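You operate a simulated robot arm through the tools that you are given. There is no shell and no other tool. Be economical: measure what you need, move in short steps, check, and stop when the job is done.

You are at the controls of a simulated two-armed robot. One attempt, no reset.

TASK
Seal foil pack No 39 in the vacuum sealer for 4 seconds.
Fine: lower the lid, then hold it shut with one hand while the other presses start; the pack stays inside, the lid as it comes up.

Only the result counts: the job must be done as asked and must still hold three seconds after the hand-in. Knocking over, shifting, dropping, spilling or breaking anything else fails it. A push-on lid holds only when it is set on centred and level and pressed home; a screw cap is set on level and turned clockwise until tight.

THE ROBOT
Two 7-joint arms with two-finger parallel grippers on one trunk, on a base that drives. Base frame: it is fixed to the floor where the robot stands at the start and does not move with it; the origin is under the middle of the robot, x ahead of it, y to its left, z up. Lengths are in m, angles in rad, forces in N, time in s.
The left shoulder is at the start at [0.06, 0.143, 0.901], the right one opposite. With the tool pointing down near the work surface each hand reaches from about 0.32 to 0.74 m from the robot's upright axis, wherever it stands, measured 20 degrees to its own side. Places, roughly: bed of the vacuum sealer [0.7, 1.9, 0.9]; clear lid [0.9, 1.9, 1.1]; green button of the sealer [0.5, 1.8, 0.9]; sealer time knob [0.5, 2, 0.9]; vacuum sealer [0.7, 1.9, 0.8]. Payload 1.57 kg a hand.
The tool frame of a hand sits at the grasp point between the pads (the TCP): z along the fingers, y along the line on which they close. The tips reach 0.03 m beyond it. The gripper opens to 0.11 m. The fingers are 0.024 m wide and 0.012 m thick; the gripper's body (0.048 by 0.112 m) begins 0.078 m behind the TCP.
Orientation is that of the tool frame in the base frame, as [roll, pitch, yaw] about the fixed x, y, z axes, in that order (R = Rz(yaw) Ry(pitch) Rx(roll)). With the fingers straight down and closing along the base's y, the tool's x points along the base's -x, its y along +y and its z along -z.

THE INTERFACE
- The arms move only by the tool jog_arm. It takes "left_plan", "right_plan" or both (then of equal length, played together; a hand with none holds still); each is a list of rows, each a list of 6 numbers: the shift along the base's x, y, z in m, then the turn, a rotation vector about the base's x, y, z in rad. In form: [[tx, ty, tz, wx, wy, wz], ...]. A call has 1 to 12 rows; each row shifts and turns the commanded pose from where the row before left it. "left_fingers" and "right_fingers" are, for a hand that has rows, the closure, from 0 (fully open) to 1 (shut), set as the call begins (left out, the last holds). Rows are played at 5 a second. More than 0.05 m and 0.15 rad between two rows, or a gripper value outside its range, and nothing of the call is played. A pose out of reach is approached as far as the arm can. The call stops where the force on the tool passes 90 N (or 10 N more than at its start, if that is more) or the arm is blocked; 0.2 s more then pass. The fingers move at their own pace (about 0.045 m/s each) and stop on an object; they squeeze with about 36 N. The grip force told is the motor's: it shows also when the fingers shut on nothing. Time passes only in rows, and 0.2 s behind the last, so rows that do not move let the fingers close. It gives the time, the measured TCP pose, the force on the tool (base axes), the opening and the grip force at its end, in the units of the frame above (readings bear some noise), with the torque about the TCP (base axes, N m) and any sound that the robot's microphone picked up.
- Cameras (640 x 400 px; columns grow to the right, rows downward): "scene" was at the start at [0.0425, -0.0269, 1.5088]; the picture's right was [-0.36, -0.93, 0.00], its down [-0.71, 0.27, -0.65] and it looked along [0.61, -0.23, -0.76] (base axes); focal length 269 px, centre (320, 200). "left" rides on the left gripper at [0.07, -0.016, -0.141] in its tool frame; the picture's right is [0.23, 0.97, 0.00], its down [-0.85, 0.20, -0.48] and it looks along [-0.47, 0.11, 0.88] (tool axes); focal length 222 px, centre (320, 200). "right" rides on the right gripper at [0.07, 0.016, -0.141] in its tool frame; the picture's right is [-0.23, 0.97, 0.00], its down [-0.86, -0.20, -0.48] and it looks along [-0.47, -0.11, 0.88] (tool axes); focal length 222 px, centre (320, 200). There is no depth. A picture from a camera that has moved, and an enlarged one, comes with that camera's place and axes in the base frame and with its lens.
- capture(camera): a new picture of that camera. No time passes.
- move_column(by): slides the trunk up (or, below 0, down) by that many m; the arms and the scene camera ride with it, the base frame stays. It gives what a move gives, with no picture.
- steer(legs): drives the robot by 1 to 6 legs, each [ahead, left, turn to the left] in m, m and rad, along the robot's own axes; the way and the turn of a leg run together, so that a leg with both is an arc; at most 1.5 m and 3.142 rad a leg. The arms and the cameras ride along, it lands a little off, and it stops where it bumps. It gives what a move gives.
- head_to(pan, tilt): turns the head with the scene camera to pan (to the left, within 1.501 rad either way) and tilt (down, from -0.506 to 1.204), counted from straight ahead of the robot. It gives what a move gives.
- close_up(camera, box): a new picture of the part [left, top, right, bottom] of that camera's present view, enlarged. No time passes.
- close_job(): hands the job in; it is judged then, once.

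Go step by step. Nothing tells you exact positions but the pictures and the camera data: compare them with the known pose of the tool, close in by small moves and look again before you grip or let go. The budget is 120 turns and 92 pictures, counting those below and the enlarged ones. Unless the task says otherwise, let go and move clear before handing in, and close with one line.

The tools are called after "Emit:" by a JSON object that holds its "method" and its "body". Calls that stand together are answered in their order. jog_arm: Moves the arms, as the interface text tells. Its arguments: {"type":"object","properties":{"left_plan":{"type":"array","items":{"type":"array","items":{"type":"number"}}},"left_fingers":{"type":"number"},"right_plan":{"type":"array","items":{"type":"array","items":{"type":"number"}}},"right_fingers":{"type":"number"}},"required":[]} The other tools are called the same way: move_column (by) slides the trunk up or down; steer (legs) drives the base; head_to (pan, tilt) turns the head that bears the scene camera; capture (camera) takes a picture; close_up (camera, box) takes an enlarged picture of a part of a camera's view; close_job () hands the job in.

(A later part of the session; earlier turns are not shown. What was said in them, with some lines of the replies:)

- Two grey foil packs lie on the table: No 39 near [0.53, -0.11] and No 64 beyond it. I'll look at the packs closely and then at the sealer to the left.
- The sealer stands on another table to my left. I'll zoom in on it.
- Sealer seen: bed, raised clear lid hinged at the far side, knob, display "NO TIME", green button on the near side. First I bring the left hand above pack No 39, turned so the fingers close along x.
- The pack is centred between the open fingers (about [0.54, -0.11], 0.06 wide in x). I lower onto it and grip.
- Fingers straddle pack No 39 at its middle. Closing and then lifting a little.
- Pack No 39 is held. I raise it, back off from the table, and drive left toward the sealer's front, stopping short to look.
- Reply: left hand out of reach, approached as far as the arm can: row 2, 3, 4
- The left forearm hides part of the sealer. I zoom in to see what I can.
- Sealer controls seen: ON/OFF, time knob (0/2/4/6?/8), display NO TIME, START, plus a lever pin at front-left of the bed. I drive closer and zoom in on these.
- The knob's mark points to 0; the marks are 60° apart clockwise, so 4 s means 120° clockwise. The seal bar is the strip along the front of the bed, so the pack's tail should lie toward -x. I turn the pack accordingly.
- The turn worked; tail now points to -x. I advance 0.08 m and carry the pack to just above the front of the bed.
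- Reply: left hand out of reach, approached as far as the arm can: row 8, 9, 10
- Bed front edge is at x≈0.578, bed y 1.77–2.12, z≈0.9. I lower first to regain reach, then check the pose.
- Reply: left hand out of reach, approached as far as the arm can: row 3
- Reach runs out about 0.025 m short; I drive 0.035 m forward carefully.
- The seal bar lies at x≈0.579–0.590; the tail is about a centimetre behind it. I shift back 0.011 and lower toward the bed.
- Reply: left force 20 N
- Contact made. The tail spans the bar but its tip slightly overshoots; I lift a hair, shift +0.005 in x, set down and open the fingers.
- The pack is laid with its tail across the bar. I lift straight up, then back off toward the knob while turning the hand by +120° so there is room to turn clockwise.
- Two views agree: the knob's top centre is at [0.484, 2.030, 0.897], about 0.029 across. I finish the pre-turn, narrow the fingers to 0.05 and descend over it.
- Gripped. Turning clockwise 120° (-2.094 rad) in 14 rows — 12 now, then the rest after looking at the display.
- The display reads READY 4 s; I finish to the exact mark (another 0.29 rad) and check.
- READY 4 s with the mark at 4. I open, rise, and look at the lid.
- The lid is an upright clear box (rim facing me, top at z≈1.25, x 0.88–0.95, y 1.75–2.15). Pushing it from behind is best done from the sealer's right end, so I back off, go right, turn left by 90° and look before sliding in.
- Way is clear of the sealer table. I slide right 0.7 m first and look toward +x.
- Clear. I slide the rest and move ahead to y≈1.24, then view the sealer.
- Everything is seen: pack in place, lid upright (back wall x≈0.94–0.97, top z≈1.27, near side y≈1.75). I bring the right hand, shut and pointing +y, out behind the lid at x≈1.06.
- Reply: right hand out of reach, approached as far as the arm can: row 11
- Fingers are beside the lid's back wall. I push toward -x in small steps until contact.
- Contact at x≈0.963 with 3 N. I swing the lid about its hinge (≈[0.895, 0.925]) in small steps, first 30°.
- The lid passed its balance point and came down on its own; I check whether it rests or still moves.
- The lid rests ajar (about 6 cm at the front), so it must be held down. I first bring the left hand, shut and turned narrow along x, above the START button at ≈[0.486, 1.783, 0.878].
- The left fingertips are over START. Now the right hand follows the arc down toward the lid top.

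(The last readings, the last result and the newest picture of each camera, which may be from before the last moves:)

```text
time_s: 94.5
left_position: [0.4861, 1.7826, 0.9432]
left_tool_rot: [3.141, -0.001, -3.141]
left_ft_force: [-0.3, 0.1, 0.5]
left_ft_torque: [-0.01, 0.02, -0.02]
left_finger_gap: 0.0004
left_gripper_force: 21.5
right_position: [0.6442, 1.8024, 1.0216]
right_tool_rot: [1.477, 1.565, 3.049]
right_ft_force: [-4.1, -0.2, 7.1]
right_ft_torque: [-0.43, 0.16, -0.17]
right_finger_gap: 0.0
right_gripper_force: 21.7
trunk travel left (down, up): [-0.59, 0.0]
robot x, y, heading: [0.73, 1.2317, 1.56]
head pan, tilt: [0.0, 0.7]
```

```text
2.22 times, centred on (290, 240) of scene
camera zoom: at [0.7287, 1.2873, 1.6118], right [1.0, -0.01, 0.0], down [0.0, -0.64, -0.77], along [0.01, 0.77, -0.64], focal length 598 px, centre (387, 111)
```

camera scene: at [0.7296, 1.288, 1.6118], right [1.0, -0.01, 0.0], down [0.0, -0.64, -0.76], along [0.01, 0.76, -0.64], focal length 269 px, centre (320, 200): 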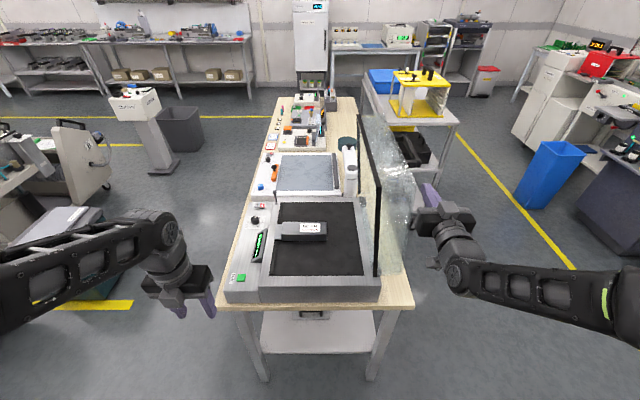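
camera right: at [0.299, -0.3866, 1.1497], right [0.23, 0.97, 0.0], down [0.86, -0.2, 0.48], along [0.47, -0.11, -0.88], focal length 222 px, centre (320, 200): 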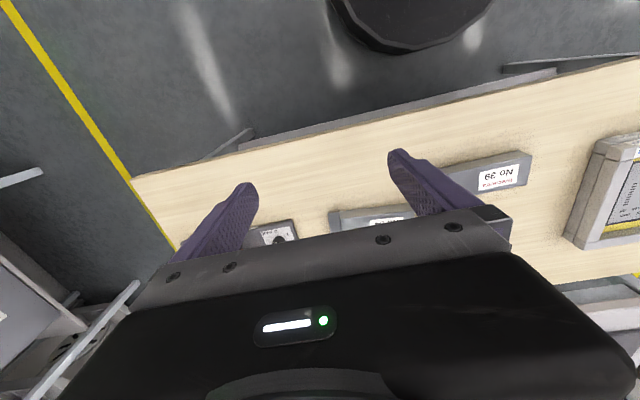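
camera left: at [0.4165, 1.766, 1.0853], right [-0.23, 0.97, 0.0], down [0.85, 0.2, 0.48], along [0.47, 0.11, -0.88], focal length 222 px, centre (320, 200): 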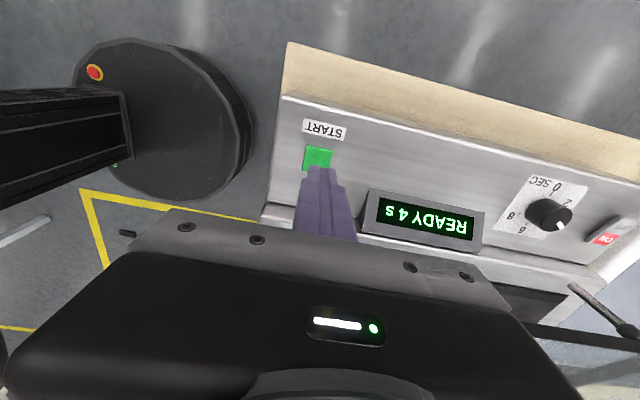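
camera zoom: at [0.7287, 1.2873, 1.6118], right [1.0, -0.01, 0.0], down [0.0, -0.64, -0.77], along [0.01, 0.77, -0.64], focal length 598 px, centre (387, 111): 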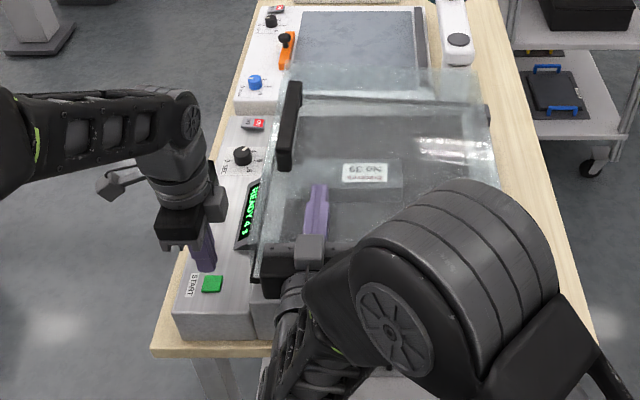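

Pressing now with ~7 N. I keep going down in small steps until it's firmly shut.

Emit:
{"method": "jog_arm", "body": {"right_plan": [[0, 0, -0.008, 0, 0, 0], [0, 0, -0.008, 0, 0, 0], [0, 0, 0, 0, 0, 0]]}}

Emit:
{"method": "jog_arm", "body": {"right_plan": [[0, 0, -0.007, 0, 0, 0], [0, 0, 0, 0, 0, 0]]}}

Emit:
{"method": "close_up", "body": {"camera": "scene", "box": [180, 150, 400, 330]}}

```text
time_s: 95.3
left_position: [0.4859, 1.7839, 0.9449]
left_tool_rot: [3.141, 0.0, -3.14]
left_ft_force: [0.5, 0.2, 0.0]
left_ft_torque: [0.04, 0.03, -0.01]
left_finger_gap: 0.0
left_gripper_force: 20.6
right_position: [0.6444, 1.8029, 1.0062]
right_tool_rot: [1.402, 1.563, 2.973]
right_ft_force: [-6.9, 0.6, 11.9]
right_ft_torque: [-0.63, 0.21, -0.37]
right_finger_gap: 0.0003
right_gripper_force: 21.3
trunk travel left (down, up): [-0.59, 0.0]
robot x, y, heading: [0.7286, 1.2325, 1.561]
head pan, tilt: [0.0, 0.7]
```

```text
time_s: 96.0
left_position: [0.4852, 1.7824, 0.9455]
left_tool_rot: [3.141, 0.001, -3.14]
left_ft_force: [0.2, -0.6, -0.9]
left_ft_torque: [-0.03, 0.0, -0.01]
left_finger_gap: 0.0002
left_gripper_force: 21.6
right_position: [0.6438, 1.8029, 1.0029]
right_tool_rot: [0.722, 1.556, 2.297]
right_ft_force: [-8.2, 1.6, 36.9]
right_ft_torque: [-1.89, -0.26, -0.37]
right_finger_gap: 0.0
right_gripper_force: 21.9
trunk travel left (down, up): [-0.59, 0.0]
robot x, y, heading: [0.7312, 1.2334, 1.563]
head pan, tilt: [0.0, 0.7]
```

```text
2.22 times, centred on (290, 240) of scene
camera zoom: at [0.7283, 1.285, 1.6123], right [1.0, -0.01, 0.0], down [0.0, -0.64, -0.77], along [0.01, 0.77, -0.64], focal length 598 px, centre (387, 111)
```

zoom: 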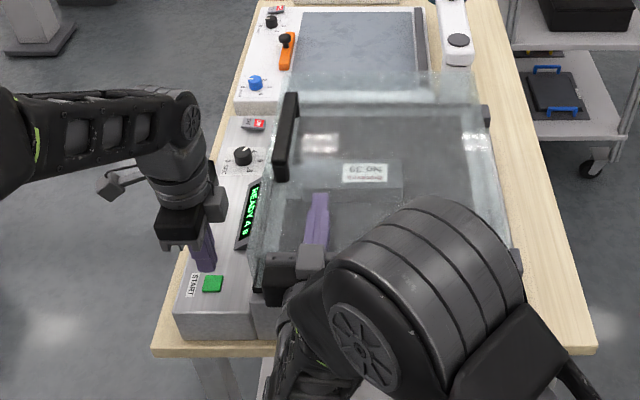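

The lid is shut (stiff stop, 37 N). Left hand lowers onto START.

Emit:
{"method": "jog_arm", "body": {"left_plan": [[0, -0.001, -0.012, 0, 0, 0], [0, 0, -0.012, 0, 0, 0], [0, 0, -0.008, 0, 0, 0], [0, 0, 0, 0, 0, 0]]}}

Emit:
{"method": "jog_arm", "body": {"left_plan": [[0, 0, -0.004, 0, 0, 0], [0, 0, 0, 0, 0, 0]]}}

Emit:
{"method": "close_up", "body": {"camera": "left", "box": [240, 80, 560, 280]}}

```text
time_s: 97.0
left_position: [0.4854, 1.7802, 0.9128]
left_tool_rot: [3.139, 0.0, -3.141]
left_ft_force: [0.4, 0.0, 0.3]
left_ft_torque: [-0.01, -0.01, -0.04]
left_finger_gap: 0.0
left_gripper_force: 21.5
right_position: [0.6435, 1.8021, 1.0041]
right_tool_rot: [0.729, 1.555, 2.299]
right_ft_force: [-8.9, 2.2, 40.7]
right_ft_torque: [-2.12, -0.27, -0.47]
right_finger_gap: 0.0
right_gripper_force: 21.4
trunk travel left (down, up): [-0.59, 0.0]
robot x, y, heading: [0.7271, 1.2311, 1.567]
head pan, tilt: [0.0, 0.7]
```

```text
time_s: 97.5
left_position: [0.4879, 1.7811, 0.91]
left_tool_rot: [3.14, 0.001, -3.139]
left_ft_force: [-1.0, 0.9, 1.1]
left_ft_torque: [0.01, 0.04, 0.02]
left_finger_gap: 0.0001
left_gripper_force: 21.6
right_position: [0.6433, 1.8021, 1.0043]
right_tool_rot: [0.725, 1.556, 2.296]
right_ft_force: [-8.6, 2.2, 40.7]
right_ft_torque: [-2.1, -0.26, -0.43]
right_finger_gap: 0.0
right_gripper_force: 21.8
trunk travel left (down, up): [-0.59, 0.0]
robot x, y, heading: [0.7295, 1.2323, 1.562]
head pan, tilt: [0.0, 0.7]
```

```text
2.00 times, centred on (400, 180) of left
camera zoom: at [0.4163, 1.7624, 1.0515], right [-0.23, 0.97, 0.0], down [0.85, 0.2, 0.48], along [0.47, 0.11, -0.88], focal length 444 px, centre (160, 240)
```

zoom: 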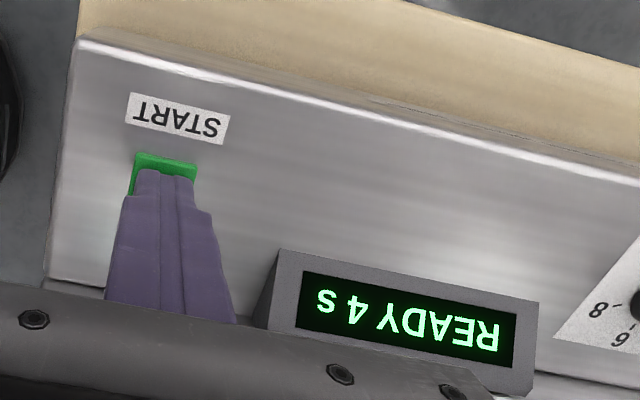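

Tips are just at the button. I press in small steps and watch the display.

Emit:
{"method": "jog_arm", "body": {"left_plan": [[0, 0, -0.003, 0, 0, 0], [0, 0, -0.003, 0, 0, 0]]}}

Emit:
{"method": "close_up", "body": {"camera": "left", "box": [240, 80, 560, 280]}}

```text
time_s: 98.2
left_position: [0.4869, 1.7807, 0.906]
left_tool_rot: [3.139, 0.0, -3.14]
left_ft_force: [-0.6, -4.9, 18.1]
left_ft_torque: [-0.14, 0.04, -0.01]
left_finger_gap: 0.0
left_gripper_force: 21.4
right_position: [0.6447, 1.802, 1.0035]
right_tool_rot: [0.777, 1.556, 2.345]
right_ft_force: [-9.1, 9.3, 35.1]
right_ft_torque: [-1.72, -0.21, -0.46]
right_finger_gap: 0.0001
right_gripper_force: 21.3
trunk travel left (down, up): [-0.59, 0.0]
robot x, y, heading: [0.7272, 1.2319, 1.564]
head pan, tilt: [0.0, 0.7]
heard: click
```

```text
2.00 times, centred on (400, 180) of left
camera zoom: at [0.4164, 1.7622, 1.0475], right [-0.23, 0.97, 0.0], down [0.85, 0.2, 0.48], along [0.47, 0.11, -0.88], focal length 444 px, centre (160, 240)
```

zoom: 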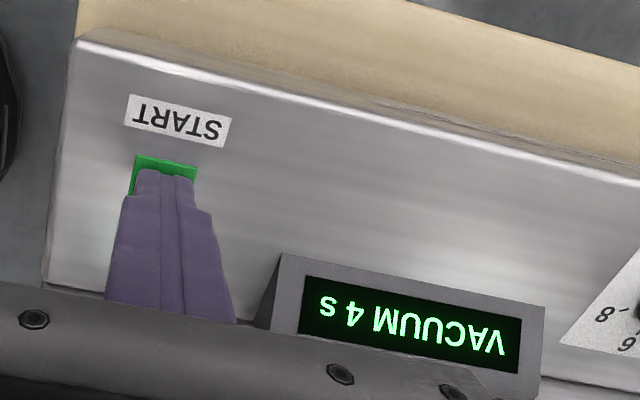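

Click heard, display VACUUM 4 s. I lift the left hand off the button and keep holding the lid while the cycle runs.

Emit:
{"method": "jog_arm", "body": {"left_plan": [[0, 0, 0.01, 0, 0, 0], [0, 0, 0.015, 0, 0, 0], [0, 0, 0, 0, 0, 0], [0, 0, 0, 0, 0, 0], [0, 0, 0, 0, 0, 0], [0, 0, 0, 0, 0, 0], [0, 0, 0, 0, 0, 0], [0, 0, 0, 0, 0, 0], [0, 0, 0, 0, 0, 0], [0, 0, 0, 0, 0, 0], [0, 0, 0, 0, 0, 0], [0, 0, 0, 0, 0, 0]]}}

Emit:
{"method": "close_up", "body": {"camera": "left", "box": [240, 80, 560, 280]}}

```text
time_s: 100.8
left_position: [0.486, 1.7818, 0.9296]
left_tool_rot: [3.14, -0.001, -3.14]
left_ft_force: [0.2, -0.6, 0.8]
left_ft_torque: [0.04, -0.01, 0.02]
left_finger_gap: 0.0
left_gripper_force: 21.5
right_position: [0.6449, 1.8029, 1.0039]
right_tool_rot: [0.716, 1.555, 2.286]
right_ft_force: [-5.2, 1.1, 41.8]
right_ft_torque: [-2.15, -0.33, -0.29]
right_finger_gap: 0.0
right_gripper_force: 21.5
trunk travel left (down, up): [-0.59, 0.0]
robot x, y, heading: [0.7312, 1.2352, 1.568]
head pan, tilt: [0.0, 0.7]
```

```text
2.00 times, centred on (400, 180) of left
camera zoom: at [0.417, 1.7628, 1.0711], right [-0.23, 0.97, 0.0], down [0.85, 0.2, 0.48], along [0.47, 0.11, -0.88], focal length 444 px, centre (160, 240)
```

zoom: 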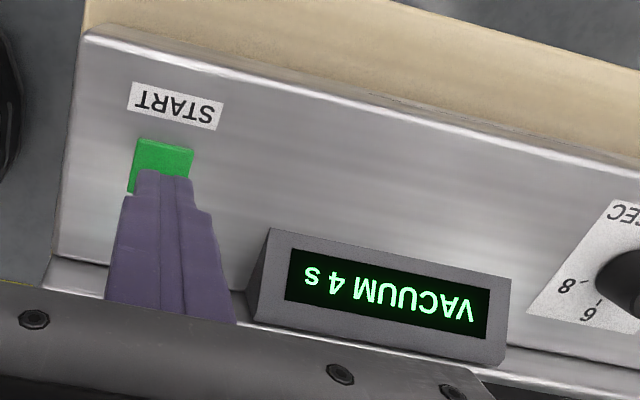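

Still in the vacuum phase; I keep holding and wait.

Emit:
{"method": "jog_arm", "body": {"left_plan": [[0, 0, 0, 0, 0, 0], [0, 0, 0, 0, 0, 0], [0, 0, 0, 0, 0, 0], [0, 0, 0, 0, 0, 0], [0, 0, 0, 0, 0, 0], [0, 0, 0, 0, 0, 0], [0, 0, 0, 0, 0, 0], [0, 0, 0, 0, 0, 0], [0, 0, 0, 0, 0, 0], [0, 0, 0, 0, 0, 0], [0, 0, 0, 0, 0, 0], [0, 0, 0, 0, 0, 0]]}}

Emit:
{"method": "close_up", "body": {"camera": "left", "box": [240, 80, 560, 280]}}

```text
time_s: 103.3
left_position: [0.4877, 1.7796, 0.9298]
left_tool_rot: [3.139, -0.002, -3.14]
left_ft_force: [0.4, -0.4, 0.5]
left_ft_torque: [-0.03, 0.03, 0.0]
left_finger_gap: 0.0
left_gripper_force: 21.2
right_position: [0.6454, 1.8023, 1.0032]
right_tool_rot: [0.714, 1.555, 2.284]
right_ft_force: [-3.3, 0.0, 40.7]
right_ft_torque: [-2.12, -0.33, -0.15]
right_finger_gap: 0.0
right_gripper_force: 21.5
trunk travel left (down, up): [-0.59, 0.0]
robot x, y, heading: [0.729, 1.2297, 1.566]
head pan, tilt: [0.0, 0.7]
```

```text
2.00 times, centred on (400, 180) of left
camera zoom: at [0.4172, 1.7627, 1.0712], right [-0.23, 0.97, 0.0], down [0.85, 0.2, 0.48], along [0.47, 0.11, -0.88], focal length 444 px, centre (160, 240)
```

zoom: 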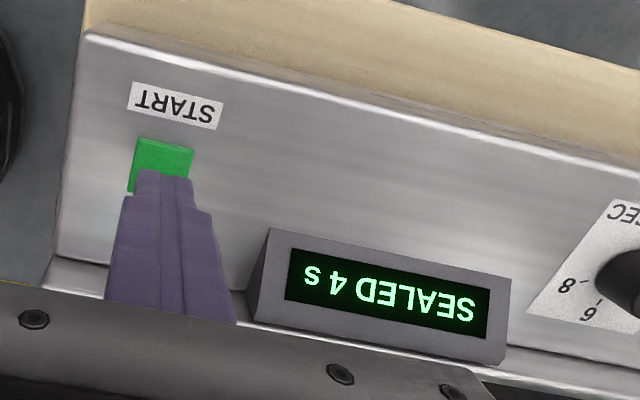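

Display reads SEALED 4 s. I lift both hands gently, letting the lid rise, then withdraw them from the sealer.

Emit:
{"method": "jog_arm", "body": {"left_plan": [[0, 0, 0.01, 0, 0, 0], [0, 0, 0.02, 0, 0, 0], [0, 0, 0.02, 0, 0, 0], [0, 0, 0.02, 0, 0, 0], [0, 0, 0.02, 0, 0, 0], [0, 0, 0.02, 0, 0, 0], [0, 0, 0.01, 0, 0, 0], [0, 0, 0.01, 0, 0, 0], [0, 0, 0, 0, 0, 0]], "right_plan": [[0, 0, 0.008, 0, 0, 0], [0, 0, 0.012, 0, 0, 0], [0, 0, 0.015, 0, 0, 0], [0, 0, 0.02, 0, 0, 0], [0, 0, 0.02, 0, 0, 0], [0, 0, 0.02, 0, 0, 0], [0, 0, 0.02, 0, 0, 0], [0, 0, 0.02, 0, 0, 0], [0, 0, 0, 0, 0, 0]]}}

Emit:
{"method": "capture", "body": {"camera": "scene"}}

```text
time_s: 105.3
left_position: [0.4867, 1.7816, 1.0584]
left_tool_rot: [-3.141, 0.0, -3.14]
left_ft_force: [1.0, 0.0, -0.8]
left_ft_torque: [0.02, -0.01, 0.01]
left_finger_gap: 0.0001
left_gripper_force: 21.3
right_position: [0.6434, 1.8041, 1.1321]
right_tool_rot: [1.775, 1.565, -2.936]
right_ft_force: [0.8, 0.8, 0.2]
right_ft_torque: [0.0, 0.03, -0.03]
right_finger_gap: 0.0
right_gripper_force: 21.7
trunk travel left (down, up): [-0.59, 0.0]
robot x, y, heading: [0.73, 1.2287, 1.562]
head pan, tilt: [0.0, 0.7]
```

```text
27 pictures are left
camera scene: at [0.7289, 1.2884, 1.6117], right [1.0, -0.01, 0.0], down [0.0, -0.64, -0.76], along [0.01, 0.76, -0.64], focal length 269 px, centre (320, 200)
```

scene: 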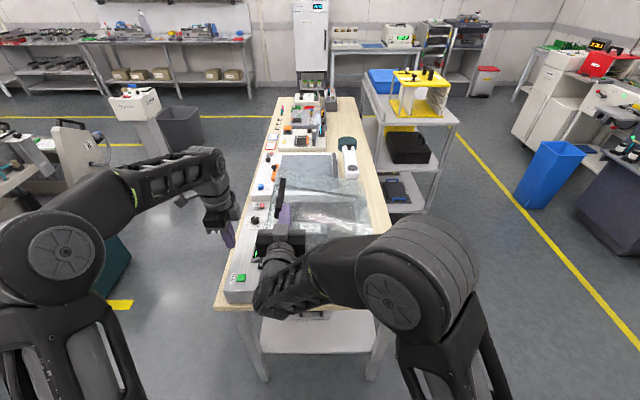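

The lid has come up ajar. I back the robot away so both hands are clear, then check.

Emit:
{"method": "steer", "body": {"legs": [[-0.25, 0, 0]]}}

Emit:
{"method": "capture", "body": {"camera": "scene"}}

Emit:
{"method": "close_up", "body": {"camera": "scene", "box": [200, 90, 410, 240]}}

```text
time_s: 107.2
left_position: [0.4827, 1.5354, 1.0592]
left_tool_rot: [3.139, 0.001, -3.136]
left_ft_force: [-0.3, -0.4, 0.6]
left_ft_torque: [-0.03, 0.0, 0.02]
left_finger_gap: 0.0
left_gripper_force: 21.5
right_position: [0.6385, 1.558, 1.1327]
right_tool_rot: [1.535, 1.564, 3.112]
right_ft_force: [-0.7, 0.8, -0.2]
right_ft_torque: [0.01, 0.01, -0.02]
right_finger_gap: 0.0
right_gripper_force: 21.5
trunk travel left (down, up): [-0.59, 0.0]
robot x, y, heading: [0.7284, 0.9876, 1.569]
head pan, tilt: [0.0, 0.7]
```

```text
26 pictures are left
camera scene: at [0.7278, 1.0414, 1.6118], right [1.0, 0.0, 0.0], down [0.0, -0.64, -0.77], along [0.0, 0.77, -0.64], focal length 269 px, centre (320, 200)
```

scene: 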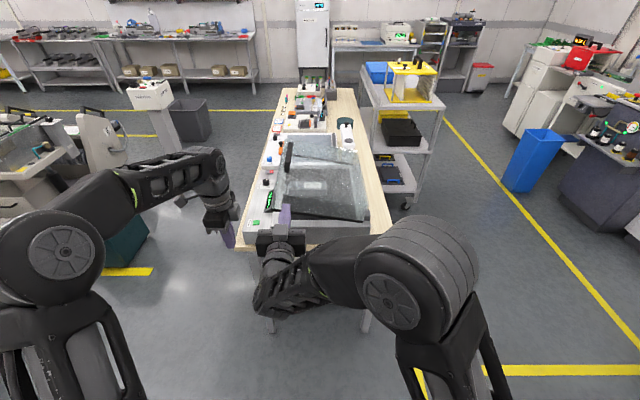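

```text
2.67 times, centred on (305, 165) of scene
camera zoom: at [0.7278, 1.0414, 1.6118], right [1.0, 0.0, 0.0], down [0.0, -0.64, -0.77], along [0.0, 0.77, -0.64], focal length 718 px, centre (360, 293)
```

zoom: 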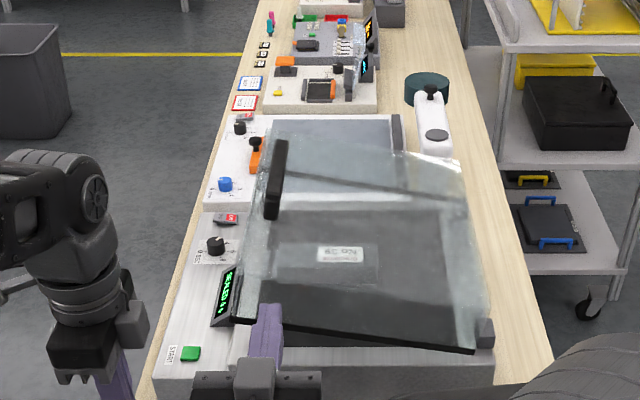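

Emit:
{"method": "close_up", "body": {"camera": "scene", "box": [250, 160, 340, 220]}}

```text
6.67 times, centred on (295, 190) of scene
camera zoom: at [0.7278, 1.0414, 1.6118], right [1.0, 0.0, 0.0], down [0.0, -0.64, -0.77], along [0.0, 0.77, -0.64], focal length 1795 px, centre (487, 267)
```

zoom: 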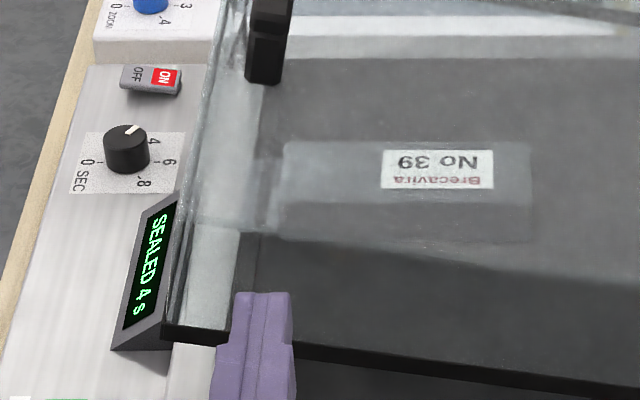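

The display still shows SEALED 4 s, pack No 39 lies inside, the lid is up on its own and the hands are clear. Handing in.

Emit:
{"method": "close_job", "body": {}}

```text
The job is handed in.
```

Foil pack No 39 is sealed: the sealer showed "SEALED 4 s" after I held the lid shut through the cycle. The pack is still inside, the lid rests where it came up by itself, and both hands are clear.
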